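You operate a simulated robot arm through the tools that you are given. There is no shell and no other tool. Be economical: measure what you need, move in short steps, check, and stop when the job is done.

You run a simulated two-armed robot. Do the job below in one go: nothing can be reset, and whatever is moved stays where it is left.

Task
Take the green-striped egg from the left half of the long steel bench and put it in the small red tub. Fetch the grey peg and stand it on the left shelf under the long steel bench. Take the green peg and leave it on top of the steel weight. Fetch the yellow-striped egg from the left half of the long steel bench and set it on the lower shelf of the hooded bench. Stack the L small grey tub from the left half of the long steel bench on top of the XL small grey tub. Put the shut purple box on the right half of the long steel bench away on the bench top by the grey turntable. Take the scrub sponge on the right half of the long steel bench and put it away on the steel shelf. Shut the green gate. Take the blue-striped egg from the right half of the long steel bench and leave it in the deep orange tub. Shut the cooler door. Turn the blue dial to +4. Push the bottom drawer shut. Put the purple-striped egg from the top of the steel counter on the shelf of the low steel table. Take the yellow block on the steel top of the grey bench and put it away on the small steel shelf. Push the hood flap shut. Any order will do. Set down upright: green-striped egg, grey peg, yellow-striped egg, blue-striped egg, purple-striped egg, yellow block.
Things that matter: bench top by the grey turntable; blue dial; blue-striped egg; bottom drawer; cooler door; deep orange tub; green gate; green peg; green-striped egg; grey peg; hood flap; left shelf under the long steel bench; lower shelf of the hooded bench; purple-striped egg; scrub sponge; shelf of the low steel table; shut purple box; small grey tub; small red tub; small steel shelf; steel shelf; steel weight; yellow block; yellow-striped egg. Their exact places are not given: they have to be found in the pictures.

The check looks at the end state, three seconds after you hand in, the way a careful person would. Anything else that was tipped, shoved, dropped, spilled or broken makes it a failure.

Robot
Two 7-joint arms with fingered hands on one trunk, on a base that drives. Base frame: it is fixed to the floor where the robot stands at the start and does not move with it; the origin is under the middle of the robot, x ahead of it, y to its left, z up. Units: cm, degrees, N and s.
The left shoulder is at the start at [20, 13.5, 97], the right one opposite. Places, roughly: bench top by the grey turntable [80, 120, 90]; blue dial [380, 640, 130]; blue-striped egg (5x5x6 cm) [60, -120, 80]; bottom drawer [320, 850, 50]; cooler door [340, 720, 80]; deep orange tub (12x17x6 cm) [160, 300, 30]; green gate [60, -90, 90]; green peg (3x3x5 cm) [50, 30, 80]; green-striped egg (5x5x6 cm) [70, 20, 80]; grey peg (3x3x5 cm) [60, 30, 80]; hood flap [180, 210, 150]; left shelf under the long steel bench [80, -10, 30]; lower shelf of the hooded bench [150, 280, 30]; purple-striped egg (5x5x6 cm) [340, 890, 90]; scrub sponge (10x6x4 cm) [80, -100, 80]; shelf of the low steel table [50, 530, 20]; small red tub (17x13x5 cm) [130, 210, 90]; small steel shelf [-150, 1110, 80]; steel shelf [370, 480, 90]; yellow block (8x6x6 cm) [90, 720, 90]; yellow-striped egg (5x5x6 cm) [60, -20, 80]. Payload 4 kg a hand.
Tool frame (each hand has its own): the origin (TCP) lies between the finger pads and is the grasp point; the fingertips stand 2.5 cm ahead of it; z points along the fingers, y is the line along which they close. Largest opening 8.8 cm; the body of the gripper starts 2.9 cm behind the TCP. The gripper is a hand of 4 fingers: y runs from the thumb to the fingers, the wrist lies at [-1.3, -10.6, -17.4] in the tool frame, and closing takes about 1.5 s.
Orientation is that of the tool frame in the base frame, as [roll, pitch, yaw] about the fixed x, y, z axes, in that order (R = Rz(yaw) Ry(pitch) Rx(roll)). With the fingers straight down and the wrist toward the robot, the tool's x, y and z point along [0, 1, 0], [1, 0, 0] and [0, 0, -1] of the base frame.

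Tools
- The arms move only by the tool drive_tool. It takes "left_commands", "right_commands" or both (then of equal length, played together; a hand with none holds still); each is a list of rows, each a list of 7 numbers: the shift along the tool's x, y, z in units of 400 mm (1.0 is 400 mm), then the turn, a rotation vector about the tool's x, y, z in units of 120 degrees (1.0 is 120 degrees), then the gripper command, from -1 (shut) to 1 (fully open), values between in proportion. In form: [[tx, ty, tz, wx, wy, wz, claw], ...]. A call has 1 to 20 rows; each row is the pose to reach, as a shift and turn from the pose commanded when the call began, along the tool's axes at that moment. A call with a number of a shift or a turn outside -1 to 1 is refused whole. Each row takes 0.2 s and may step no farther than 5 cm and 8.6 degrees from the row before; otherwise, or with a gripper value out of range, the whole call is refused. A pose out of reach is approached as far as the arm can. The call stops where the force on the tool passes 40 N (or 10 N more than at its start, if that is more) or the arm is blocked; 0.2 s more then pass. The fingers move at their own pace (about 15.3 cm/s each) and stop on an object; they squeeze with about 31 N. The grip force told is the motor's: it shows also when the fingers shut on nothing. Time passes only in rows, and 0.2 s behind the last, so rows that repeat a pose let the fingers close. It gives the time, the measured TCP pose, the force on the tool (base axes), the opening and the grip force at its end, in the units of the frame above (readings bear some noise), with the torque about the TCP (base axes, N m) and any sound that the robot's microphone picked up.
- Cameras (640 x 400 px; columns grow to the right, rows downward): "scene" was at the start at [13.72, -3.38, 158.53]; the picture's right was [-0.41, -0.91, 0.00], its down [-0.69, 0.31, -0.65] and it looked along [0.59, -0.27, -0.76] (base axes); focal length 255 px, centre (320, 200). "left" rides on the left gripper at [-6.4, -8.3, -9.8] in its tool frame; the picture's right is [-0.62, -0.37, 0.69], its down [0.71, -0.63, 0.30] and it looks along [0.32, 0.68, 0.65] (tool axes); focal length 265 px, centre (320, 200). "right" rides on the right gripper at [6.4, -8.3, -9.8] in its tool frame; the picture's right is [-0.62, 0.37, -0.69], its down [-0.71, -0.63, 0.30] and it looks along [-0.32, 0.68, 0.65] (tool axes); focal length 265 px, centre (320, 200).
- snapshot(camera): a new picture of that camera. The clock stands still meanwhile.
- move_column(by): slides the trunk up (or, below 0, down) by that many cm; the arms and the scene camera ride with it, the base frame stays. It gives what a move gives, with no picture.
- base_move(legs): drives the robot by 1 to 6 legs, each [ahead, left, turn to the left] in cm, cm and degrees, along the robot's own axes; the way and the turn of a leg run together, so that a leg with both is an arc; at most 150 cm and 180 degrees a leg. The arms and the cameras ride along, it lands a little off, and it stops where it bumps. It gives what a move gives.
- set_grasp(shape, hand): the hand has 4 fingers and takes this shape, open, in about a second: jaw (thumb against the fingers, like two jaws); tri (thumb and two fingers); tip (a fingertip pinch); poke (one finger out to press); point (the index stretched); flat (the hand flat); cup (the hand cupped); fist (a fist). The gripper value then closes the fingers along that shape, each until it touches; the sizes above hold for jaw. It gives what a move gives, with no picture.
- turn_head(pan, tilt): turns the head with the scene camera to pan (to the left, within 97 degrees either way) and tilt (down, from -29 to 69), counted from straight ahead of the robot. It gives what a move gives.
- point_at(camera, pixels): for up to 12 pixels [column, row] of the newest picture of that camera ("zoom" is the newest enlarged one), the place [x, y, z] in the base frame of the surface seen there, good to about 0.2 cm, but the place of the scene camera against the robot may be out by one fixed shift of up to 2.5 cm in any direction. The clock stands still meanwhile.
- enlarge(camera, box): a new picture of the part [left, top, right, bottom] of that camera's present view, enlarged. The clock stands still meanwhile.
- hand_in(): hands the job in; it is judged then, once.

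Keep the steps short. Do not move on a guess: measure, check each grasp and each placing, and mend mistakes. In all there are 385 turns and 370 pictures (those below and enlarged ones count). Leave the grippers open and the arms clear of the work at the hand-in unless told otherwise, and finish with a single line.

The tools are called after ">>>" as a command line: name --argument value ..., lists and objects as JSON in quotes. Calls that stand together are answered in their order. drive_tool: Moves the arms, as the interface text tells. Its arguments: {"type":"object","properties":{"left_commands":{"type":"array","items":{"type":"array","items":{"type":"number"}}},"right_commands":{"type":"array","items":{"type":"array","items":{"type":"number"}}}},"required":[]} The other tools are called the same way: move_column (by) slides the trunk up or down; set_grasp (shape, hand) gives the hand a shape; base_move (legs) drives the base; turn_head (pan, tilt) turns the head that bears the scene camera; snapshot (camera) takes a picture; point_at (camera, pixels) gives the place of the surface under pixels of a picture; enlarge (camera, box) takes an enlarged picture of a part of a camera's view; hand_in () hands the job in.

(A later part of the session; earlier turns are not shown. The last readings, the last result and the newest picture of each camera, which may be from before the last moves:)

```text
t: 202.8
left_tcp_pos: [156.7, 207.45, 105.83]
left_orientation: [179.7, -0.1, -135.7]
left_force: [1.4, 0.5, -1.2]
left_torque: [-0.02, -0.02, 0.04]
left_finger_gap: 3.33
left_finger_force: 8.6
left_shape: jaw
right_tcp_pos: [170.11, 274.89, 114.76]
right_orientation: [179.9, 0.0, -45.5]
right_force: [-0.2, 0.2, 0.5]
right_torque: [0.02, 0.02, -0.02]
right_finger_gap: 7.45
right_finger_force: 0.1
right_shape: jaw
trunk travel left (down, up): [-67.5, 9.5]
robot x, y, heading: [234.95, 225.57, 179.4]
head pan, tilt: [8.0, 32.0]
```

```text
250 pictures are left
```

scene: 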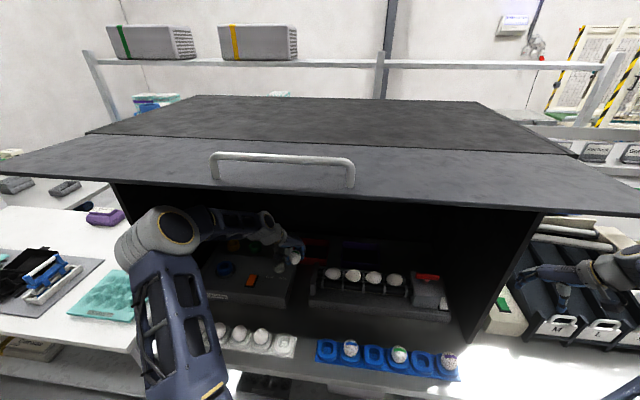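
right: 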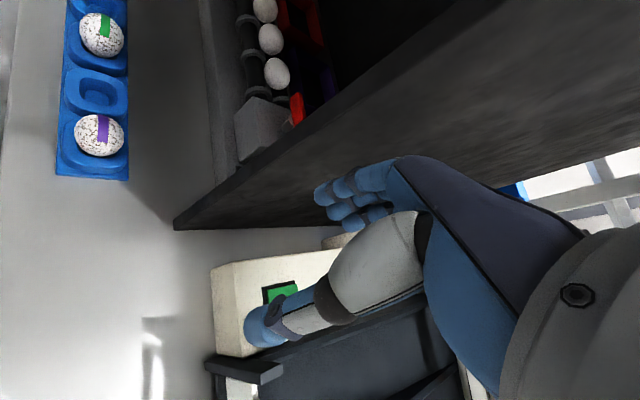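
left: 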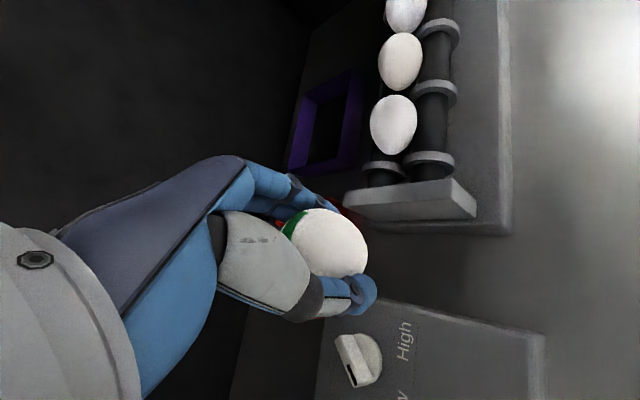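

>>> point_at --camera "scene" --pixels '[[180, 222], [150, 215], [165, 250], [240, 212], [285, 240], [120, 190], [100, 180], [300, 245], [310, 262], [326, 245]]'

>>> drive_tool --right_commands '[[-0.07, -0.07, 0, 0, 0, 0, 0.7], [-0.143, -0.14, 0, 0, 0, 0, 0.7]]'

>>> enlarge --camera "left" --box '[220, 60, 540, 400]'

```text
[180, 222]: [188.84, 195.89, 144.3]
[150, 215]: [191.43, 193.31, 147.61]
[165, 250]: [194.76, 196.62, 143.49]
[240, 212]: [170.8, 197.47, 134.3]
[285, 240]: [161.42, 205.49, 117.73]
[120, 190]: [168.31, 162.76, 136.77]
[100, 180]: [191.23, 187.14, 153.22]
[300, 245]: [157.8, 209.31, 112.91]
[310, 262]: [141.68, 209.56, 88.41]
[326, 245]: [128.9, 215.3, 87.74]
```

```text
t: 203.3
left_tcp_pos: [156.77, 207.38, 105.78]
left_orientation: [179.8, -0.1, -135.5]
left_force: [-0.1, 0.0, 0.0]
left_torque: [0.02, 0.03, 0.05]
left_finger_gap: 3.35
left_finger_force: 8.7
left_shape: jaw
right_tcp_pos: [170.13, 282.79, 114.72]
right_orientation: [-180.0, 0.0, -45.3]
right_force: [0.2, -0.7, 1.2]
right_torque: [-0.01, -0.01, -0.01]
right_finger_gap: 7.47
right_finger_force: 0.0
right_shape: jaw
trunk travel left (down, up): [-67.5, 9.5]
robot x, y, heading: [234.72, 225.72, 179.8]
head pan, tilt: [8.0, 32.0]
```

```text
1.18 times, centred on (380, 230) of left
```

zoom: 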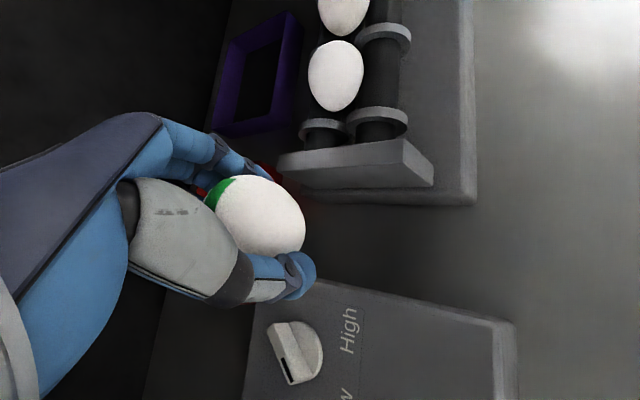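

Elbow clears the flap by about 5 cm. Going the last 21 cm.

>>> base_move --legs '[[21.5, 0, 0]]'

>>> snapshot --camera "left"

>>> snapshot --camera "scene"

```text
t: 205.0
left_tcp_pos: [135.45, 207.68, 105.81]
left_orientation: [179.8, 0.0, -135.6]
left_force: [-0.8, -0.6, 0.2]
left_torque: [0.03, 0.01, 0.02]
left_finger_gap: 3.33
left_finger_force: 8.9
left_shape: jaw
right_tcp_pos: [149.04, 283.13, 114.63]
right_orientation: [-180.0, 0.0, -45.5]
right_force: [-0.2, 0.1, -0.1]
right_torque: [-0.01, -0.01, -0.02]
right_finger_gap: 7.47
right_finger_force: 0.0
right_shape: jaw
trunk travel left (down, up): [-67.5, 9.5]
robot x, y, heading: [213.81, 225.8, 179.4]
head pan, tilt: [8.0, 32.0]
```

```text
248 pictures are left
```

left: 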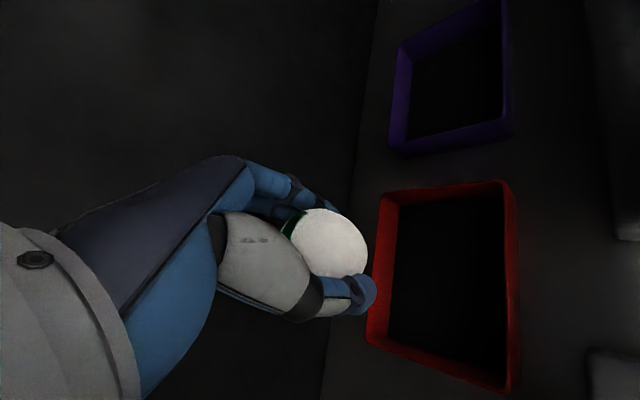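

```text
247 pictures are left
```

scene: 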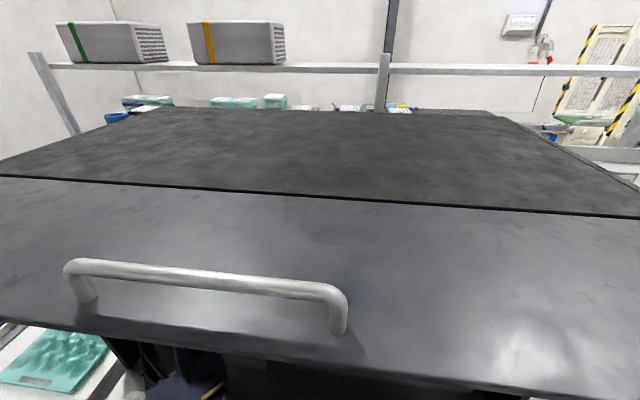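

Measuring the red tub from the left hand camera.

>>> point_at --camera "left" --pixels '[[385, 195], [503, 187], [372, 335], [512, 385], [440, 260], [420, 300], [480, 250], [510, 280], [378, 260], [440, 190], [430, 360], [330, 360]]'

```text
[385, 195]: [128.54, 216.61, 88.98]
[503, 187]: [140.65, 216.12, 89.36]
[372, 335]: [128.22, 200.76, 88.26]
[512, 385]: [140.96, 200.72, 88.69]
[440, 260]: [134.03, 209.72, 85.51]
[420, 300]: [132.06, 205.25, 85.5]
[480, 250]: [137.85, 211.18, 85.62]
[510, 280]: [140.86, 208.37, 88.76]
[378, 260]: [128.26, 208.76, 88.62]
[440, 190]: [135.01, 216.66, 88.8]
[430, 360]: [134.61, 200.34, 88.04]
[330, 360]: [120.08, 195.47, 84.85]
```

Tub floor z=85.5; the hand is centred over it. Lowering.

>>> drive_tool --left_commands '[[0, 0, 0.1, 0, 0, 0, -1], [0, 0, 0.2, 0, 0, 0, -1], [0, 0, 0.3, 0, 0, 0, -1], [0, 0, 0.37, 0, 0, 0, -1], [0, 0, 0.395, 0, 0, 0, -1], [0, 0, 0.405, 0, 0, 0, -1], [0, 0, 0.41, 0, 0, 0, -1]]'

>>> snapshot --camera "left"

```text
t: 206.6
left_tcp_pos: [135.46, 207.73, 89.48]
left_orientation: [179.9, -0.1, -135.8]
left_force: [0.5, 0.3, 0.1]
left_torque: [-0.03, 0.02, -0.02]
left_finger_gap: 3.38
left_finger_force: 8.9
left_shape: jaw
right_tcp_pos: [148.96, 283.1, 114.71]
right_orientation: [180.0, 0.0, -45.5]
right_force: [-0.6, 0.2, -0.1]
right_torque: [-0.01, -0.01, 0.03]
right_finger_gap: 7.47
right_finger_force: 0.1
right_shape: jaw
trunk travel left (down, up): [-67.5, 9.5]
robot x, y, heading: [213.75, 225.91, 179.5]
head pan, tilt: [8.0, 32.0]
```

```text
246 pictures are left
```

left: 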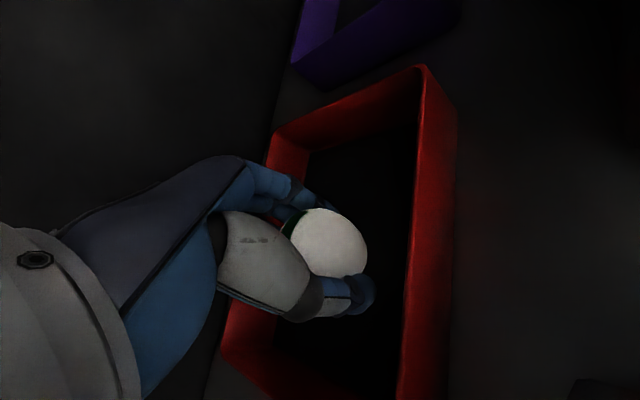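

>>> drive_tool --left_commands '[[0, 0, 0.004, 0, 0, 0, -1], [0, 0, 0.008, 0, 0, 0, -1], [0, 0, 0.012, 0, 0, 0, -1]]'

```text
t: 207.4
left_tcp_pos: [135.49, 207.61, 88.91]
left_orientation: [179.7, -0.1, -135.6]
left_force: [-0.2, 0.2, -0.4]
left_torque: [-0.01, 0.0, -0.02]
left_finger_gap: 3.09
left_finger_force: 9.3
left_shape: jaw
right_tcp_pos: [149.0, 283.14, 114.66]
right_orientation: [180.0, -0.1, -45.5]
right_force: [0.1, 0.9, 0.0]
right_torque: [0.0, 0.0, 0.01]
right_finger_gap: 7.41
right_finger_force: 0.1
right_shape: jaw
trunk travel left (down, up): [-67.5, 9.5]
robot x, y, heading: [213.55, 225.63, 179.4]
head pan, tilt: [8.0, 32.0]
```

Contact (gap changed). Opening gradually.

>>> drive_tool --left_commands '[[0, 0, 0, 0, 0, 0, -0.15], [0, 0, 0, 0, 0, 0, 0.0], [0, 0, 0, 0, 0, 0, 0.15], [0, 0, 0, 0, 0, 0, 0.3], [0, 0, 0, 0, 0, 0, 0.45], [0, 0, 0, 0, 0, 0, 0.62], [0, 0, 0, 0, 0, 0, 0.62]]'

>>> snapshot --camera "left"

```text
t: 209.0
left_tcp_pos: [135.56, 207.75, 88.79]
left_orientation: [179.8, -0.1, -135.7]
left_force: [1.0, -0.6, -0.2]
left_torque: [-0.03, -0.02, 0.0]
left_finger_gap: 7.09
left_finger_force: 0.1
left_shape: jaw
right_tcp_pos: [149.08, 283.11, 114.6]
right_orientation: [180.0, 0.1, -45.5]
right_force: [0.1, -0.7, -0.5]
right_torque: [0.04, 0.0, -0.02]
right_finger_gap: 7.45
right_finger_force: 0.1
right_shape: jaw
trunk travel left (down, up): [-67.5, 9.5]
robot x, y, heading: [213.36, 225.66, 179.5]
head pan, tilt: [8.0, 32.0]
```

```text
245 pictures are left
```

left: 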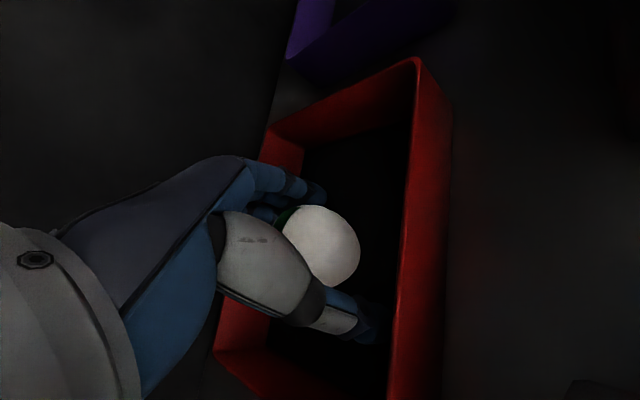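

Egg free; lifting straight up.

>>> drive_tool --left_commands '[[0, 0, -0.03, 0, 0, 0, 0.65], [0, 0, -0.08, 0, 0, 0, 0.65], [0, 0, -0.15, 0, 0, 0, 0.65], [0, 0, -0.25, 0, 0, 0, 0.65], [0, 0, -0.35, 0, 0, 0, 0.65], [0, 0, -0.42, 0, 0, 0, 0.65]]'

>>> snapshot --camera "left"

```text
t: 210.4
left_tcp_pos: [135.65, 207.84, 105.65]
left_orientation: [179.8, -0.1, -135.7]
left_force: [-0.5, 0.2, 0.1]
left_torque: [0.03, 0.02, -0.01]
left_finger_gap: 7.24
left_finger_force: 0.0
left_shape: jaw
right_tcp_pos: [149.05, 283.08, 114.59]
right_orientation: [180.0, 0.0, -45.5]
right_force: [0.5, -0.8, -0.1]
right_torque: [-0.01, -0.01, 0.01]
right_finger_gap: 7.46
right_finger_force: 0.2
right_shape: jaw
trunk travel left (down, up): [-67.5, 9.5]
robot x, y, heading: [213.67, 225.75, 179.5]
head pan, tilt: [8.0, 32.0]
```

```text
244 pictures are left
```

left: 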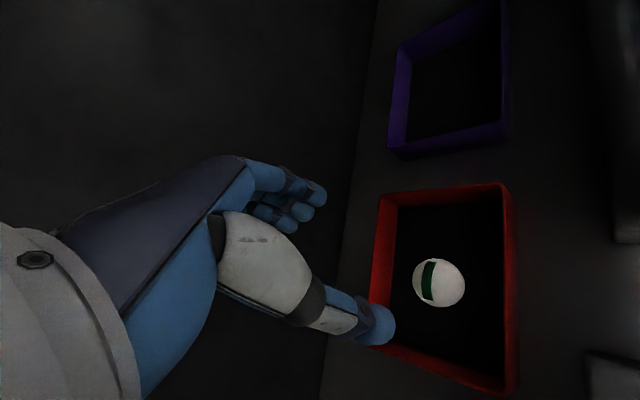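

Green egg stands in the red tub. Backing out straight and then shutting the flap; first re-orienting the left hand to point forward-down with fingers closed.

>>> base_move --legs '[[-66, 0, 0]]'

>>> drive_tool --left_commands '[[0, 0, 0, 0, 0, -0.0627, -0.2], [0, 0, -0.04, 0, 0, -0.125, -1], [0, 0, -0.08, 0, 0, -0.188, -1], [0, 0, -0.12, 0, 0, -0.251, -1], [0, 0, -0.16, 0, 0, -0.313, -1], [0, 0, -0.2, 0, 0, -0.376, -1]]'

>>> move_column --by 9

>>> drive_tool --left_commands '[[0, -0.08, -0.08, -0.0625, 0, 0, -1], [0, -0.16, -0.16, -0.125, 0, 0, -1], [0, -0.24, -0.24, -0.1875, 0, 0, -1], [0, -0.3, -0.32, -0.25, 0, 0, -1], [0, -0.3, -0.4, -0.3125, 0, 0, -1], [0, -0.3, -0.48, -0.375, 0, 0, -1], [0, -0.3, -0.56, -0.375, 0, 0, -1], [0, -0.3, -0.64, -0.375, 0, 0, -1], [0, -0.3, -0.72, -0.375, 0, 0, -1]]'

>>> turn_head --pan 10 --tilt 30

>>> snapshot --camera "scene"

```text
t: 214.1
left_tcp_pos: [202.63, 206.5, 105.78]
left_orientation: [179.7, -0.1, -134.7]
left_force: [0.0, 0.0, 0.6]
left_torque: [0.02, 0.03, -0.03]
left_finger_gap: 7.26
left_finger_force: 0.1
left_shape: jaw
right_tcp_pos: [214.8, 282.0, 114.63]
right_orientation: [180.0, 0.1, -44.6]
right_force: [0.3, -0.4, 0.1]
right_torque: [0.0, 0.01, 0.0]
right_finger_gap: 7.45
right_finger_force: 0.1
right_shape: jaw
trunk travel left (down, up): [-67.5, 9.5]
robot x, y, heading: [280.52, 225.57, -179.6]
head pan, tilt: [8.0, 32.0]
```

```text
t: 215.5
left_tcp_pos: [202.52, 206.51, 113.64]
left_orientation: [179.6, 0.1, -89.3]
left_force: [0.2, -0.7, -0.9]
left_torque: [0.02, -0.03, 0.01]
left_finger_gap: 0.0
left_finger_force: 30.7
left_shape: jaw
right_tcp_pos: [214.75, 281.9, 114.65]
right_orientation: [180.0, 0.0, -44.4]
right_force: [0.2, 0.2, 0.0]
right_torque: [0.04, 0.01, 0.01]
right_finger_gap: 7.48
right_finger_force: 0.0
right_shape: jaw
trunk travel left (down, up): [-67.5, 9.5]
robot x, y, heading: [280.25, 225.84, -179.5]
head pan, tilt: [8.0, 32.0]
```

```text
t: 216.7
left_tcp_pos: [202.61, 206.5, 122.64]
left_orientation: [179.9, 0.1, -89.6]
left_force: [0.0, 0.4, 0.5]
left_torque: [0.02, -0.02, -0.01]
left_finger_gap: 0.0
left_finger_force: 31.5
left_shape: jaw
right_tcp_pos: [214.83, 282.09, 123.59]
right_orientation: [-180.0, 0.0, -44.5]
right_force: [0.2, -0.5, 0.3]
right_torque: [0.03, -0.01, 0.02]
right_finger_gap: 7.45
right_finger_force: 0.0
right_shape: jaw
trunk travel left (down, up): [-76.5, 0.5]
robot x, y, heading: [279.89, 225.63, -179.4]
head pan, tilt: [8.0, 32.0]
```

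```text
t: 218.7
left_tcp_pos: [214.66, 206.69, 151.51]
left_orientation: [134.7, 0.1, -89.6]
left_force: [-0.2, 0.3, 0.2]
left_torque: [0.02, -0.01, 0.0]
left_finger_gap: 0.01
left_finger_force: 31.1
left_shape: jaw
right_tcp_pos: [214.82, 282.07, 123.6]
right_orientation: [180.0, 0.0, -44.4]
right_force: [-0.4, 0.3, -0.5]
right_torque: [0.03, -0.01, -0.01]
right_finger_gap: 7.45
right_finger_force: 0.1
right_shape: jaw
trunk travel left (down, up): [-76.5, 0.5]
robot x, y, heading: [280.31, 225.64, -179.5]
head pan, tilt: [8.0, 32.0]
```

```text
t: 219.4
left_tcp_pos: [214.74, 206.87, 151.34]
left_orientation: [134.8, 0.1, -89.5]
left_force: [-0.2, -0.1, 0.1]
left_torque: [0.0, -0.02, 0.01]
left_finger_gap: 0.0
left_finger_force: 31.2
left_shape: jaw
right_tcp_pos: [214.75, 282.14, 123.64]
right_orientation: [-180.0, 0.0, -44.4]
right_force: [0.6, 0.0, -0.4]
right_torque: [0.02, -0.01, -0.02]
right_finger_gap: 7.46
right_finger_force: 0.1
right_shape: jaw
trunk travel left (down, up): [-76.5, 0.5]
robot x, y, heading: [280.42, 225.87, -179.5]
head pan, tilt: [10.0, 30.0]
```

```text
243 pictures are left
```

scene: 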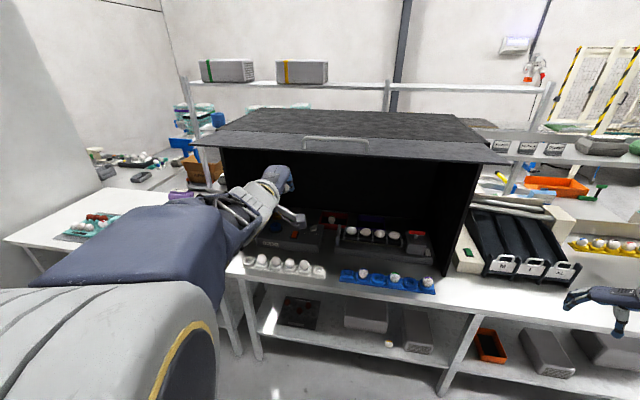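

>>> enlarge --camera "scene" --box '[180, 90, 520, 210]'

>>> point_at --camera "zoom" --pixels '[[100, 100], [300, 118], [540, 135], [110, 85], [300, 95], [540, 105], [240, 92], [350, 105], [295, 88], [240, 110], [200, 60], [500, 120]]'

```text
1.88 times, centred on (350, 150) of scene
```

zoom: 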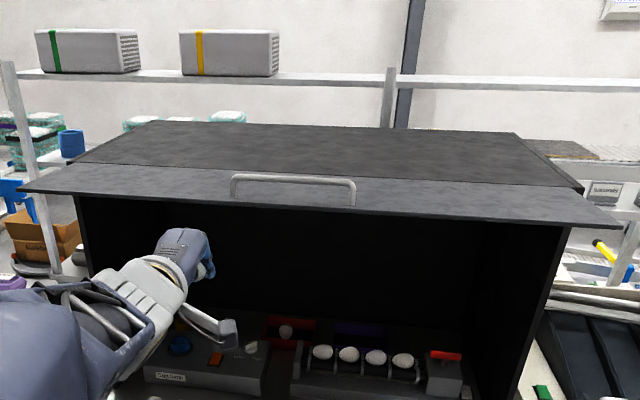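

```text
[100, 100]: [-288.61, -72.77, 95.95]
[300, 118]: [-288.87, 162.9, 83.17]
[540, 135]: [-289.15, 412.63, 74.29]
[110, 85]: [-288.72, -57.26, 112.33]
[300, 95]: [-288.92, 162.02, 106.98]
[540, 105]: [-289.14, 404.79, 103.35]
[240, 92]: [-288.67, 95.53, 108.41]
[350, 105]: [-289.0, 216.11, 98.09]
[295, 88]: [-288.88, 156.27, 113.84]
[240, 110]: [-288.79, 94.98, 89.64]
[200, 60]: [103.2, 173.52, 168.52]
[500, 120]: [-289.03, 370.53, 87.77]
```

>>> point_at --camera "zoom" --pixels '[[30, 188], [180, 195], [300, 206], [615, 225], [85, 163], [330, 173], [575, 187], [235, 178], [353, 183], [295, 177], [400, 185], [450, 200]]'

```text
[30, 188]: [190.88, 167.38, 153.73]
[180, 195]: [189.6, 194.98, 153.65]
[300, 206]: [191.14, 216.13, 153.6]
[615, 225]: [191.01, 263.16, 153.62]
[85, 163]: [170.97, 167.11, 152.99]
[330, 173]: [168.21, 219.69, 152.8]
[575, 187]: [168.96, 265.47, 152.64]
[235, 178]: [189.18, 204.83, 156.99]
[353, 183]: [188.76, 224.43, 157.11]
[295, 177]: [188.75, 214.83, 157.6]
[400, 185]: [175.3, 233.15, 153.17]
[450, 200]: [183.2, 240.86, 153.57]
```

Flap spans x 170–191, y 167–264, z≈152; handle y 205–224. I'll push at y≈194 beside the handle. Raising the hand and moving in above it.

>>> drive_tool --left_commands '[[0, 0.08, -0.08, 0, 0, 0, -1], [0, 0.16, -0.16, 0, 0, 0, -1], [0, 0.19, -0.19, 0, 0, 0, -1]]'

>>> base_move --legs '[[0, 12.5, 0], [25, 0, 0]]'

>>> snapshot --camera "scene"

>>> snapshot --camera "left"

```text
t: 220.2
left_tcp_pos: [214.62, 206.4, 162.22]
left_orientation: [134.7, 0.0, -89.4]
left_force: [0.4, 0.5, -0.4]
left_torque: [0.0, 0.0, -0.02]
left_finger_gap: 0.0
left_finger_force: 31.1
left_shape: jaw
right_tcp_pos: [214.85, 281.95, 123.69]
right_orientation: [180.0, 0.0, -44.5]
right_force: [-0.7, -0.5, -0.1]
right_torque: [0.01, 0.03, 0.0]
right_finger_gap: 7.44
right_finger_force: 0.0
right_shape: jaw
trunk travel left (down, up): [-76.5, 0.5]
robot x, y, heading: [280.34, 225.8, -179.5]
head pan, tilt: [10.0, 30.0]
```

```text
t: 222.8
left_tcp_pos: [190.23, 193.88, 162.21]
left_orientation: [134.8, 0.1, -89.4]
left_force: [-0.1, 0.1, -0.2]
left_torque: [-0.01, -0.02, -0.04]
left_finger_gap: 0.0
left_finger_force: 30.8
left_shape: jaw
right_tcp_pos: [190.21, 269.34, 123.7]
right_orientation: [-180.0, 0.1, -44.4]
right_force: [0.0, -0.1, 0.6]
right_torque: [0.01, 0.01, 0.02]
right_finger_gap: 7.46
right_finger_force: 0.1
right_shape: jaw
trunk travel left (down, up): [-76.5, 0.5]
robot x, y, heading: [255.83, 213.25, -179.4]
head pan, tilt: [10.0, 30.0]
```

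```text
241 pictures are left
```

scene: 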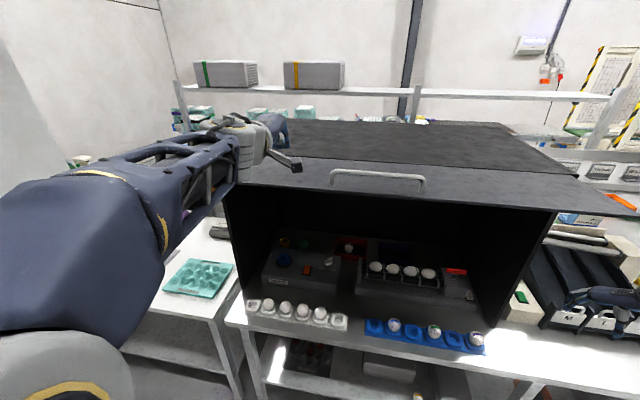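

```text
240 pictures are left
```

left: 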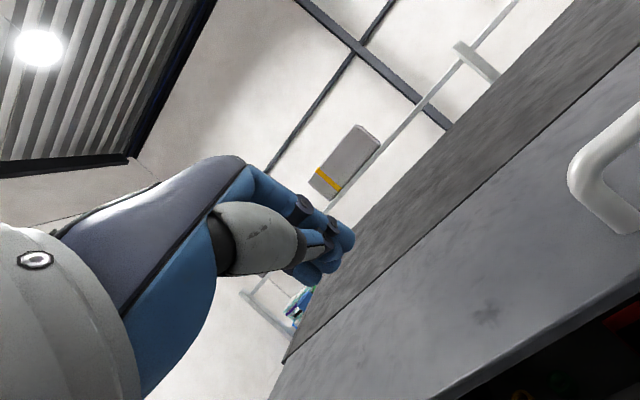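

>>> point_at --camera "left" --pixels '[[420, 280], [480, 195], [500, 370], [350, 300], [300, 360], [600, 180], [560, 60], [420, 240]]'

>>> drive_tool --right_commands '[[-0.08, -0.08, 0, 0, 0, 0, 0.7], [-0.16, -0.16, 0, 0, 0, 0, 0.7], [-0.21, -0.21, 0, 0, 0, 0, 0.7]]'

```text
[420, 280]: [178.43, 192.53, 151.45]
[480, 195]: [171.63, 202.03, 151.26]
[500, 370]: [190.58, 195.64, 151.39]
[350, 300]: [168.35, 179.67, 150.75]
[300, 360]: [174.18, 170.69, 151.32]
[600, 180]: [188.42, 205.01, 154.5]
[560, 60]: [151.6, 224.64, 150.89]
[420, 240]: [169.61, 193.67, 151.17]
```

```text
t: 223.6
left_tcp_pos: [190.21, 193.86, 162.11]
left_orientation: [134.7, 0.1, -89.5]
left_force: [0.9, -0.7, 0.4]
left_torque: [0.02, 0.01, 0.03]
left_finger_gap: 0.0
left_finger_force: 31.1
left_shape: jaw
right_tcp_pos: [193.92, 275.76, 123.77]
right_orientation: [180.0, 0.0, -44.4]
right_force: [0.1, -0.1, 0.0]
right_torque: [0.06, -0.03, -0.03]
right_finger_gap: 7.46
right_finger_force: 0.1
right_shape: jaw
right hand out of reach, approached as far as the arm can: row 1, 2, 3
trunk travel left (down, up): [-76.5, 0.5]
robot x, y, heading: [256.12, 213.35, -179.4]
head pan, tilt: [10.0, 30.0]
```

Flap top z=151.4, hinge x≈171. Pushing it down the first part of its arc.

>>> drive_tool --left_commands '[[0, -0.037, 0.0866, 0, 0, 0, -1], [0, -0.099, 0.1485, 0, 0, 0, -1], [0, -0.148, 0.2086, 0, 0, 0, -1], [0, -0.198, 0.2687, 0, 0, 0, -1], [0, -0.2368, 0.364, 0, 0, 0, -1]]'

>>> snapshot --camera "scene"

```text
t: 224.8
left_tcp_pos: [186.46, 193.94, 145.14]
left_orientation: [134.8, 0.0, -89.4]
left_force: [-0.7, 1.3, 0.0]
left_torque: [0.02, 0.0, 0.0]
left_finger_gap: 0.0
left_finger_force: 31.1
left_shape: jaw
right_tcp_pos: [193.93, 275.73, 123.62]
right_orientation: [-180.0, 0.0, -44.3]
right_force: [-0.1, -0.5, 0.3]
right_torque: [-0.01, 0.01, 0.0]
right_finger_gap: 7.48
right_finger_force: 0.1
right_shape: jaw
trunk travel left (down, up): [-76.5, 0.5]
robot x, y, heading: [256.0, 213.31, -179.1]
head pan, tilt: [10.0, 30.0]
```

```text
239 pictures are left
```

scene: 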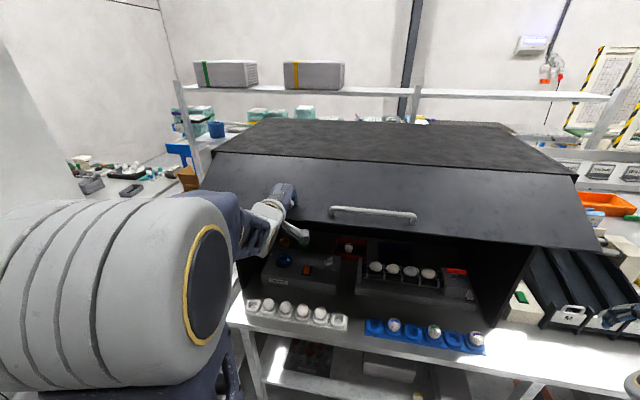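

>>> drive_tool --left_commands '[[0, -0.014, 0.1025, 0, 0, 0, -1], [0, -0.002, 0.207, 0, 0, 0, -1], [0, 0.039, 0.304, 0, 0, 0, -1], [0, 0.094, 0.3765, 0, 0, 0, -1], [0, 0.115, 0.3977, 0, 0, 0, -1]]'

>>> snapshot --camera "scene"

```text
t: 226.0
left_tcp_pos: [171.95, 193.86, 137.24]
left_orientation: [134.8, 0.0, -89.4]
left_force: [5.4, -0.6, 0.1]
left_torque: [-0.02, -0.05, 0.03]
left_finger_gap: 0.01
left_finger_force: 30.4
left_shape: jaw
right_tcp_pos: [193.85, 275.82, 123.68]
right_orientation: [-180.0, 0.0, -44.4]
right_force: [-0.8, 0.7, -0.8]
right_torque: [-0.02, -0.02, 0.03]
right_finger_gap: 7.48
right_finger_force: 0.0
right_shape: jaw
trunk travel left (down, up): [-76.5, 0.5]
robot x, y, heading: [255.82, 213.2, -179.2]
head pan, tilt: [10.0, 30.0]
```

```text
238 pictures are left
```

scene: 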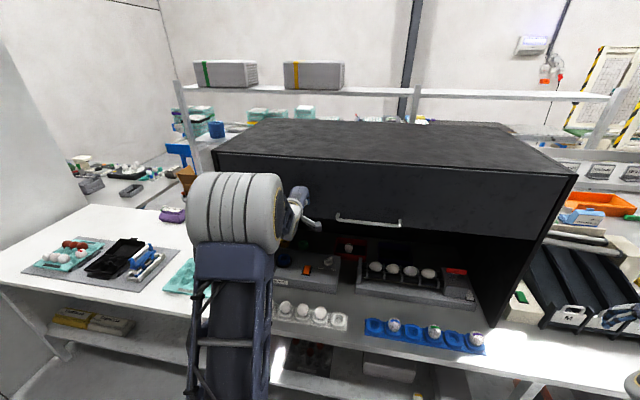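

The flap is down with 5 N of resistance. One more slight push, then retreating.

>>> drive_tool --left_commands '[[0, 0.012, 0.012, 0, 0, 0, -1], [0, 0.012, 0.012, 0, 0, 0, -1]]'

>>> drive_tool --left_commands '[[0, -0.08, -0.08, 0, 0, 0, -1], [0, -0.16, -0.16, 0, 0, 0, -1], [0, -0.24, -0.24, 0, 0, 0, -1], [0, -0.32, -0.32, 0, 0, 0, -0.5]]'

>>> base_move --legs '[[-25, 0, 0]]'

>>> snapshot --camera "scene"

```text
t: 226.4
left_tcp_pos: [171.79, 193.76, 137.34]
left_orientation: [134.8, 0.1, -89.4]
left_force: [30.8, 2.6, 5.3]
left_torque: [0.0, -0.1, -0.01]
left_finger_gap: 0.02
left_finger_force: 30.8
left_shape: jaw
right_tcp_pos: [194.02, 275.68, 123.89]
right_orientation: [-180.0, 0.1, -44.4]
right_force: [-0.6, -1.0, -0.2]
right_torque: [0.05, 0.0, -0.01]
right_finger_gap: 7.49
right_finger_force: 0.1
right_shape: jaw
trunk travel left (down, up): [-76.5, 0.5]
robot x, y, heading: [255.57, 213.34, -179.4]
head pan, tilt: [10.0, 30.0]
stopped in row 2 (left hand): the force on the tool passed its limit (the readings are from after the stop); the commanded pose is now the measured one
```

```text
t: 227.4
left_tcp_pos: [189.52, 194.01, 137.12]
left_orientation: [135.0, 0.0, -89.3]
left_force: [-0.4, -1.0, 0.2]
left_torque: [0.03, 0.02, 0.01]
left_finger_gap: 0.96
left_finger_force: 0.0
left_shape: jaw
right_tcp_pos: [193.72, 275.81, 123.73]
right_orientation: [180.0, -0.1, -44.6]
right_force: [0.5, -0.2, 0.1]
right_torque: [-0.02, -0.02, -0.02]
right_finger_gap: 7.49
right_finger_force: 0.0
right_shape: jaw
trunk travel left (down, up): [-76.5, 0.5]
robot x, y, heading: [255.75, 213.51, -179.2]
head pan, tilt: [10.0, 30.0]
```

```text
t: 229.2
left_tcp_pos: [214.72, 194.53, 137.14]
left_orientation: [134.9, 0.0, -89.6]
left_force: [-0.2, 0.5, 0.8]
left_torque: [-0.01, 0.03, -0.01]
left_finger_gap: 1.07
left_finger_force: 0.1
left_shape: jaw
right_tcp_pos: [219.15, 276.17, 123.63]
right_orientation: [180.0, -0.1, -44.6]
right_force: [-0.5, -0.2, 0.6]
right_torque: [-0.01, 0.0, -0.01]
right_finger_gap: 7.47
right_finger_force: 0.0
right_shape: jaw
trunk travel left (down, up): [-76.5, 0.5]
robot x, y, heading: [281.0, 213.37, -179.6]
head pan, tilt: [10.0, 30.0]
```

```text
237 pictures are left
```

scene: 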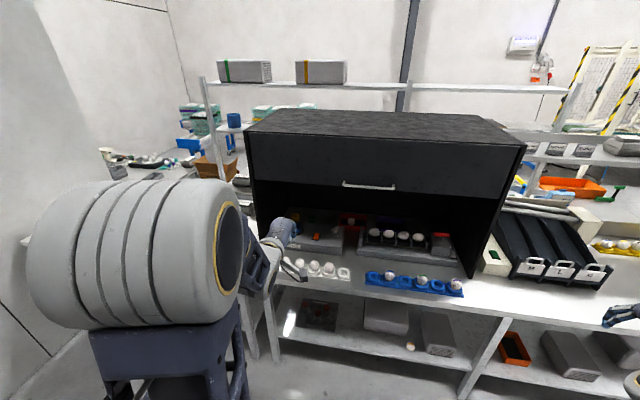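

Flap is shut. Tucking both arms, lowering the trunk to its start height, and heading back south for the remaining bench items.

>>> drive_tool --left_commands '[[0, 0, 0, 0.0625, 0, 0, 0.5], [0, 0, 0, 0.125, 0, 0, 0.5], [0, 0, 0, 0.1875, 0, 0, 0.5], [0, 0, 0, 0.25, 0, 0, 1], [0, 0, 0, 0.3125, 0, 0, 1], [0, 0, 0, 0.375, 0, 0, 1], [0, 0, 0, 0.375, 0, 0, 1], [0, 0, 0, 0.375, 0, 0, 1]]' --right_commands '[[0.08, 0.08, 0, 0, 0, 0, 1], [0.16, 0.16, 0, 0, 0, 0, 1], [0.24, 0.24, 0, 0, 0, 0, 1], [0.32, 0.32, 0, 0, 0, 0, 1], [0.4, 0.4, 0, 0, 0, 0, 1], [0.48, 0.48, 0, 0, 0, 0, 1], [0.56, 0.56, 0, 0, 0, 0, 1], [0.632, 0.641, 0, 0, 0, 0, 1]]'

>>> move_column --by -19

>>> base_move --legs '[[0, 0, -90], [150, 0, 0], [88, 0, 0], [0, 0, 90], [150, 0, 0], [150, 0, 0]]'

```text
t: 231.0
left_tcp_pos: [214.72, 194.57, 137.18]
left_orientation: [180.0, 0.1, -89.8]
left_force: [0.2, 0.3, -0.4]
left_torque: [0.0, -0.01, 0.0]
left_finger_gap: 8.82
left_finger_force: 0.1
left_shape: jaw
left hand out of reach, approached as far as the arm can: row 5
right_tcp_pos: [219.15, 239.99, 123.82]
right_orientation: [180.0, 0.0, -44.6]
right_force: [0.2, -0.6, 0.1]
right_torque: [-0.02, -0.03, -0.02]
right_finger_gap: 8.77
right_finger_force: 0.1
right_shape: jaw
trunk travel left (down, up): [-76.5, 0.5]
robot x, y, heading: [281.02, 213.62, -179.7]
head pan, tilt: [10.0, 30.0]
```

```text
t: 233.1
left_tcp_pos: [214.59, 194.54, 118.09]
left_orientation: [179.9, 0.2, -89.6]
left_force: [-0.2, 0.0, -0.2]
left_torque: [-0.01, -0.03, -0.03]
left_finger_gap: 8.81
left_finger_force: 0.0
left_shape: jaw
right_tcp_pos: [219.07, 240.03, 104.77]
right_orientation: [180.0, 0.0, -44.6]
right_force: [-0.2, -0.3, -0.2]
right_torque: [0.03, 0.0, 0.0]
right_finger_gap: 8.8
right_finger_force: 0.0
right_shape: jaw
trunk travel left (down, up): [-57.5, 19.5]
robot x, y, heading: [280.76, 213.3, -179.6]
head pan, tilt: [10.0, 30.0]
```

```text
t: 266.5
left_tcp_pos: [-88.22, 425.72, 118.1]
left_orientation: [179.8, 0.1, -89.9]
left_force: [0.5, -0.6, -0.5]
left_torque: [0.02, -0.05, -0.02]
left_finger_gap: 8.81
left_finger_force: 0.1
left_shape: jaw
right_tcp_pos: [-83.5, 471.11, 104.77]
right_orientation: [180.0, 0.0, -44.8]
right_force: [-0.1, -0.4, 0.4]
right_torque: [0.0, 0.02, 0.03]
right_finger_gap: 8.75
right_finger_force: 0.1
right_shape: jaw
trunk travel left (down, up): [-57.5, 19.5]
robot x, y, heading: [-21.62, 444.79, -179.8]
head pan, tilt: [10.0, 30.0]
```

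>>> base_move --legs '[[0, 0, 90], [150, 0, 0], [150, 0, 0], [127, 0, 0], [0, 0, 90], [14, -60, 0]]'

>>> base_move --legs '[[0, -45, 0]]'

>>> turn_head --pan -10 --tilt 50

>>> snapshot --camera "scene"

```text
t: 297.7
left_tcp_pos: [63.51, -19.09, 118.23]
left_orientation: [179.8, 0.0, 92.9]
left_force: [0.2, 0.6, 0.5]
left_torque: [0.01, 0.01, 0.01]
left_finger_gap: 8.8
left_finger_force: 0.1
left_shape: jaw
right_tcp_pos: [61.2, -64.68, 104.74]
right_orientation: [-180.0, 0.0, 138.0]
right_force: [-0.6, -0.4, 0.0]
right_torque: [0.02, 0.02, 0.0]
right_finger_gap: 8.8
right_finger_force: 0.0
right_shape: jaw
trunk travel left (down, up): [-57.5, 19.5]
robot x, y, heading: [-1.78, -40.72, 3.1]
head pan, tilt: [10.0, 30.0]
```

```text
t: 300.4
left_tcp_pos: [65.98, -63.27, 118.1]
left_orientation: [179.9, 0.1, 93.6]
left_force: [0.0, 0.4, -0.4]
left_torque: [0.01, 0.01, -0.02]
left_finger_gap: 8.78
left_finger_force: 0.1
left_shape: jaw
right_tcp_pos: [64.11, -108.84, 104.86]
right_orientation: [179.9, 0.0, 138.6]
right_force: [0.1, 0.6, -0.3]
right_torque: [0.02, 0.01, -0.01]
right_finger_gap: 8.76
right_finger_force: 0.1
right_shape: jaw
trunk travel left (down, up): [-57.5, 19.5]
robot x, y, heading: [0.56, -86.18, 3.5]
head pan, tilt: [10.0, 30.0]
```

```text
t: 301.2
left_tcp_pos: [65.86, -63.28, 118.1]
left_orientation: [179.7, 0.1, 93.6]
left_force: [0.7, -0.1, -0.4]
left_torque: [0.05, 0.0, 0.02]
left_finger_gap: 8.79
left_finger_force: 0.1
left_shape: jaw
right_tcp_pos: [63.98, -109.0, 104.79]
right_orientation: [180.0, -0.1, 138.6]
right_force: [-0.2, 0.1, -0.8]
right_torque: [-0.03, -0.02, 0.01]
right_finger_gap: 8.78
right_finger_force: 0.1
right_shape: jaw
trunk travel left (down, up): [-57.5, 19.5]
robot x, y, heading: [0.75, -86.11, 3.8]
head pan, tilt: [-10.0, 50.0]
```

```text
236 pictures are left
```

scene: 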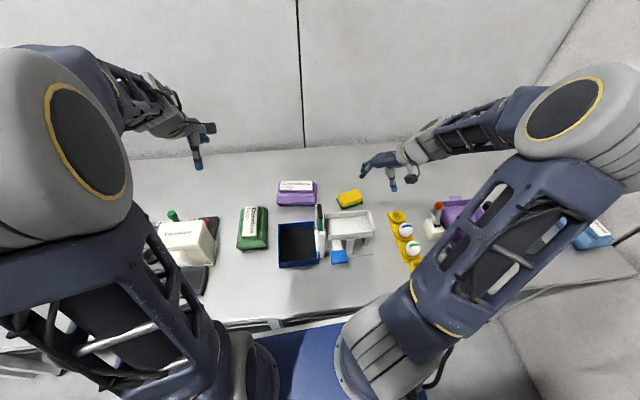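

>>> enlarge --camera "scene" --box '[230, 160, 450, 290]'

>>> enlarge --camera "right" --box '[0, 0, 640, 400]'

>>> snapshot --camera "left"

```text
2.91 times, centred on (340, 225) of scene
```

zoom: 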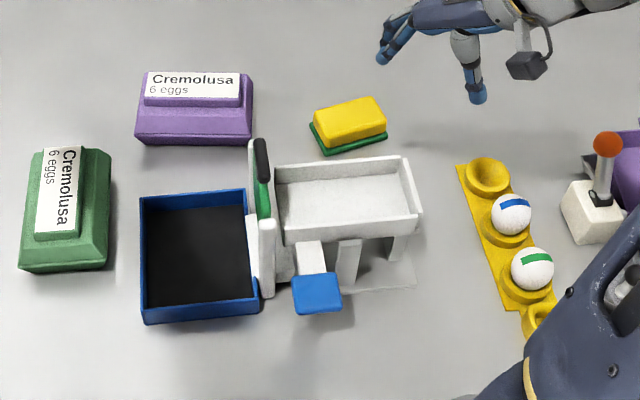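

```text
1.00 times, centred on (320, 200) of right
```

zoom: 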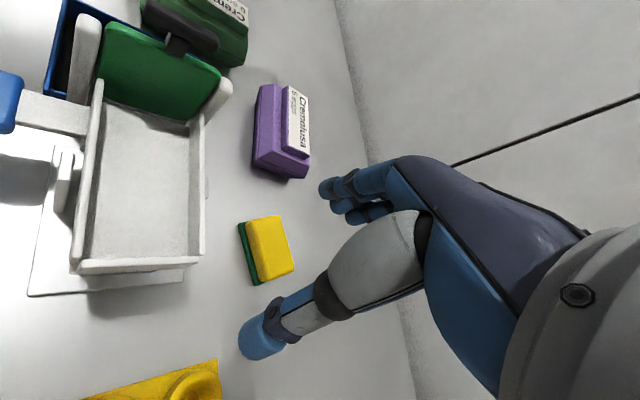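

```text
233 pictures are left
```

left: 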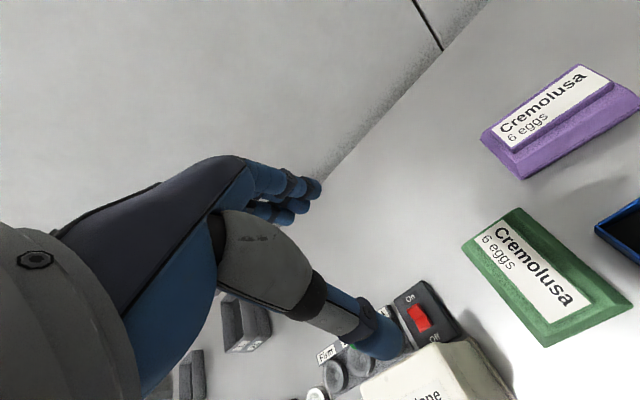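

>>> point_at --camera "zoom" --pixels '[[185, 30], [205, 40], [160, 15], [150, 70], [105, 30], [215, 95], [185, 120], [80, 40], [150, 160], [175, 45], [95, 50], [270, 240]]'

>>> point_at --camera "right" --pixels '[[270, 240], [250, 230], [285, 260], [245, 275], [262, 130], [300, 155], [290, 90], [282, 175], [258, 95], [250, 262]]'

```text
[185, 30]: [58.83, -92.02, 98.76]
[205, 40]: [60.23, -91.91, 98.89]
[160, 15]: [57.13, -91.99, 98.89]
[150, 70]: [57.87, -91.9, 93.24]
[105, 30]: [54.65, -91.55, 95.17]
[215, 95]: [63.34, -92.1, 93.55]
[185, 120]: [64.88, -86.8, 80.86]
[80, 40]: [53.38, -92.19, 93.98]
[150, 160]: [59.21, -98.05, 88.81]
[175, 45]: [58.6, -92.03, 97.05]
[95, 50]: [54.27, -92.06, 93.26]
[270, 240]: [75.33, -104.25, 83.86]
```

```text
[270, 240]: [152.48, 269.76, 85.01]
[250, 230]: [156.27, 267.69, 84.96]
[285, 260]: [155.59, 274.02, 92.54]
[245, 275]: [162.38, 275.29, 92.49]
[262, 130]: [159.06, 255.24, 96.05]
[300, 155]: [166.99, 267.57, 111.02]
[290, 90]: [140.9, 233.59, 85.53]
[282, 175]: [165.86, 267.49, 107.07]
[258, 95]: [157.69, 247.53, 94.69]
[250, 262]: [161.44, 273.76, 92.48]
```

The gate is raised; its black handle top is at (58.9, −92.0, 98.9). Closing the right fingers and positioning above it.

>>> drive_tool --right_commands '[[0.09, 0.057, -0.02, 0, 0, 0, -0.5], [0.18, 0.114, -0.04, 0, 0, 0, -1], [0.27, 0.171, -0.04, 0, 0, 0, -1], [0.36, 0.225, -0.04, 0, 0, 0, -1], [0.377, 0.2345, 0, 0, 0, 0, -1], [0.377, 0.2345, 0, 0, 0, 0, -1]]'

>>> snapshot --camera "right"

>>> enlarge --camera "scene" --box '[230, 160, 450, 290]'

```text
t: 302.6
left_tcp_pos: [65.94, -63.29, 118.15]
left_orientation: [179.8, 0.1, 93.7]
left_force: [-0.2, 0.2, -0.2]
left_torque: [0.02, -0.01, 0.02]
left_finger_gap: 8.79
left_finger_force: 0.0
left_shape: jaw
right_tcp_pos: [58.87, -91.82, 104.66]
right_orientation: [180.0, 0.0, 138.7]
right_force: [-0.3, 0.0, 0.1]
right_torque: [-0.02, 0.0, -0.03]
right_finger_gap: 0.0
right_finger_force: 31.1
right_shape: jaw
trunk travel left (down, up): [-57.5, 19.5]
robot x, y, heading: [1.23, -85.95, 3.6]
head pan, tilt: [-10.0, 50.0]
```

```text
232 pictures are left
```

right: 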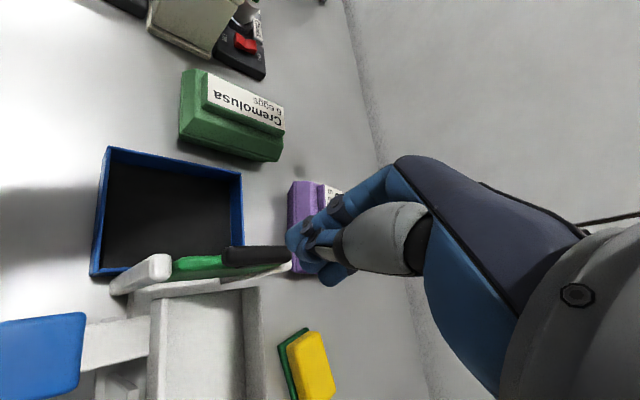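

```text
2.91 times, centred on (340, 225) of scene
```

zoom: 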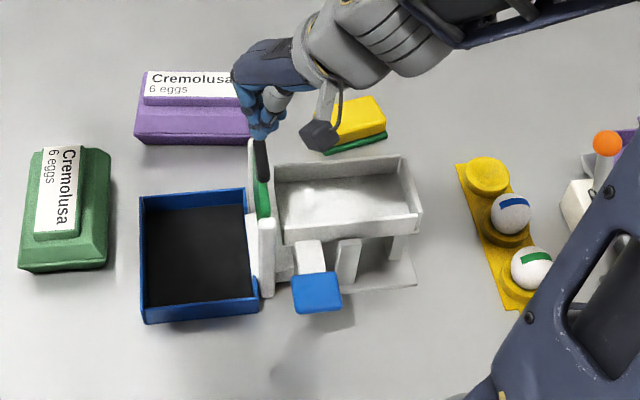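

Pressing down.

>>> drive_tool --right_commands '[[0, 0, 0.06, 0, 0, 0, -1], [0, 0, 0.09, 0, 0, 0, -1], [0, 0, 0.12, 0, 0, 0, -1], [0, 0, 0.15, 0, 0, 0, -1], [0, 0, 0.18, 0, 0, 0, -1], [0, 0, 0.21, 0, 0, 0, -1], [0, 0, 0.24, 0, 0, 0, -1]]'

>>> snapshot --camera "right"

>>> enlarge --camera "scene" --box '[280, 190, 400, 270]'

```text
t: 303.9
left_tcp_pos: [65.97, -63.16, 118.27]
left_orientation: [179.8, 0.1, 93.6]
left_force: [-0.1, -1.0, -0.4]
left_torque: [-0.02, 0.04, 0.01]
left_finger_gap: 8.77
left_finger_force: 0.0
left_shape: jaw
right_tcp_pos: [59.26, -91.53, 98.26]
right_orientation: [179.4, 0.5, 139.0]
right_force: [-0.1, 6.8, 23.1]
right_torque: [0.17, 0.1, -0.04]
right_finger_gap: 0.0
right_finger_force: 30.8
right_shape: jaw
trunk travel left (down, up): [-57.5, 19.5]
robot x, y, heading: [0.74, -86.0, 3.6]
head pan, tilt: [-10.0, 50.0]
stopped in row 6 (right hand): the force on the tool passed its limit (the readings are from after the stop); the commanded pose is now the measured one
```

```text
230 pictures are left
```

right: 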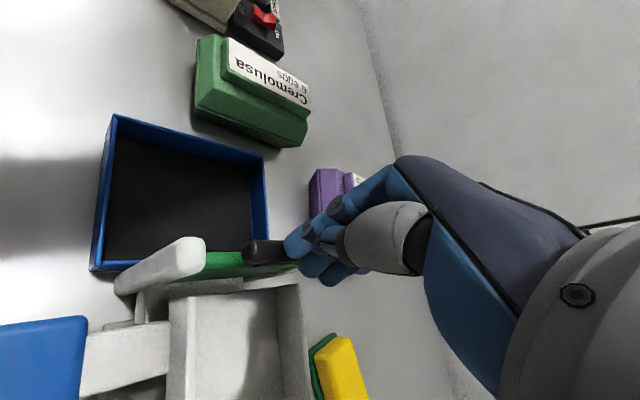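

```text
5.00 times, centred on (340, 230) of scene
```

zoom: 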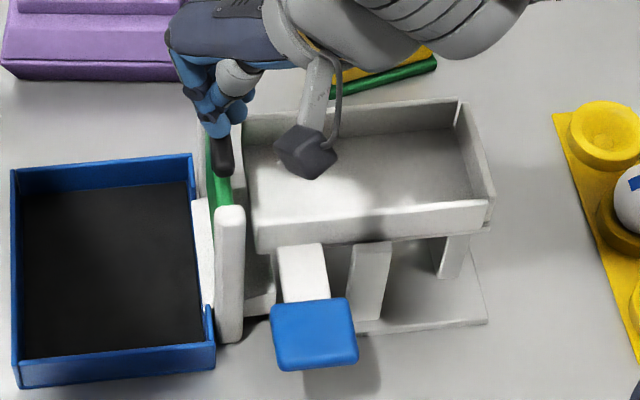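

>>> drive_tool --right_commands '[[0, 0, -0.05, 0, 0, 0, -1], [0, 0, -0.12, 0, 0, 0, -1], [-0.1, 0, -0.15, 0, 0, 0, -1], [-0.2, 0, -0.15, 0, 0, 0, -1]]'

>>> snapshot --camera "right"

>>> enlarge --camera "scene" --box '[280, 190, 400, 270]'

```text
t: 304.9
left_tcp_pos: [65.87, -63.11, 118.07]
left_orientation: [179.8, 0.2, 93.5]
left_force: [-0.2, 0.2, -0.1]
left_torque: [0.0, -0.04, 0.03]
left_finger_gap: 8.83
left_finger_force: 0.1
left_shape: jaw
right_tcp_pos: [64.95, -96.81, 103.97]
right_orientation: [179.7, 0.4, 138.8]
right_force: [1.3, 0.7, -0.3]
right_torque: [0.0, -0.01, 0.06]
right_finger_gap: 0.01
right_finger_force: 31.0
right_shape: jaw
trunk travel left (down, up): [-57.5, 19.5]
robot x, y, heading: [0.72, -85.85, 3.6]
head pan, tilt: [-10.0, 50.0]
```

```text
228 pictures are left
```

right: 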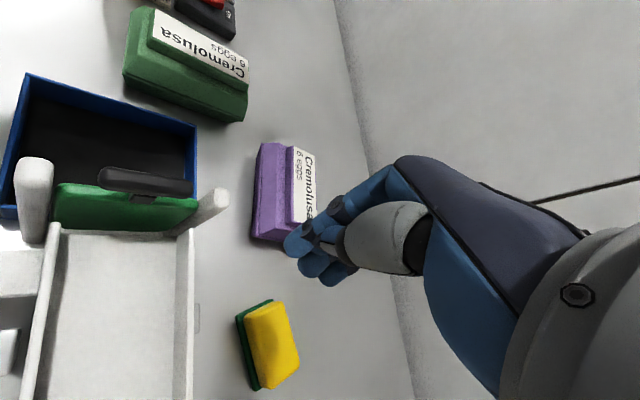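

```text
5.00 times, centred on (340, 230) of scene
```

zoom: 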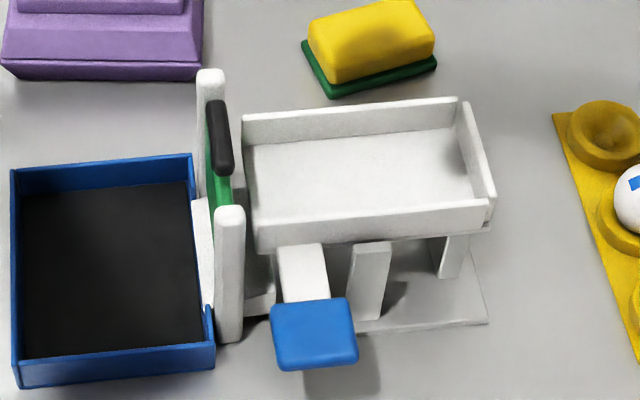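

>>> point_at --camera "right" --pixels '[[145, 180], [110, 175], [180, 188], [100, 205], [150, 215], [110, 228], [35, 175], [218, 200], [120, 240], [60, 225]]'

>>> enlarge --camera "right" --box '[0, 130, 260, 300]'

```text
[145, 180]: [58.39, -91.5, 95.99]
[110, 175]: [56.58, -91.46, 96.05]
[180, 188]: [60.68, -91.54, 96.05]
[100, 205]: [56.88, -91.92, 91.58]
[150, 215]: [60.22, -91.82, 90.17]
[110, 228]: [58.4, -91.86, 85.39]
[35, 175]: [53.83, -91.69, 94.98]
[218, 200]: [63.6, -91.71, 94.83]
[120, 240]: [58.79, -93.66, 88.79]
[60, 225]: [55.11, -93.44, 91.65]
```

```text
2.35 times, centred on (130, 215) of right
```

zoom: 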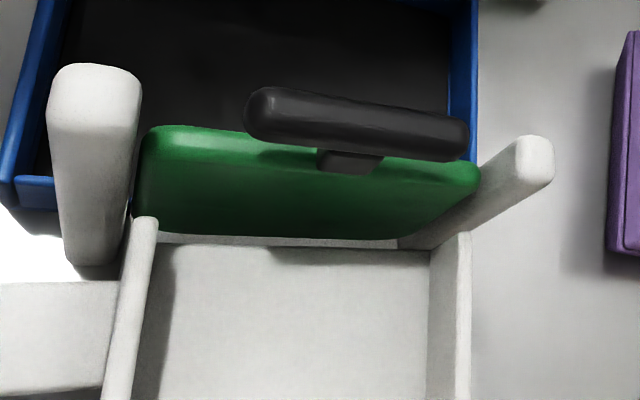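

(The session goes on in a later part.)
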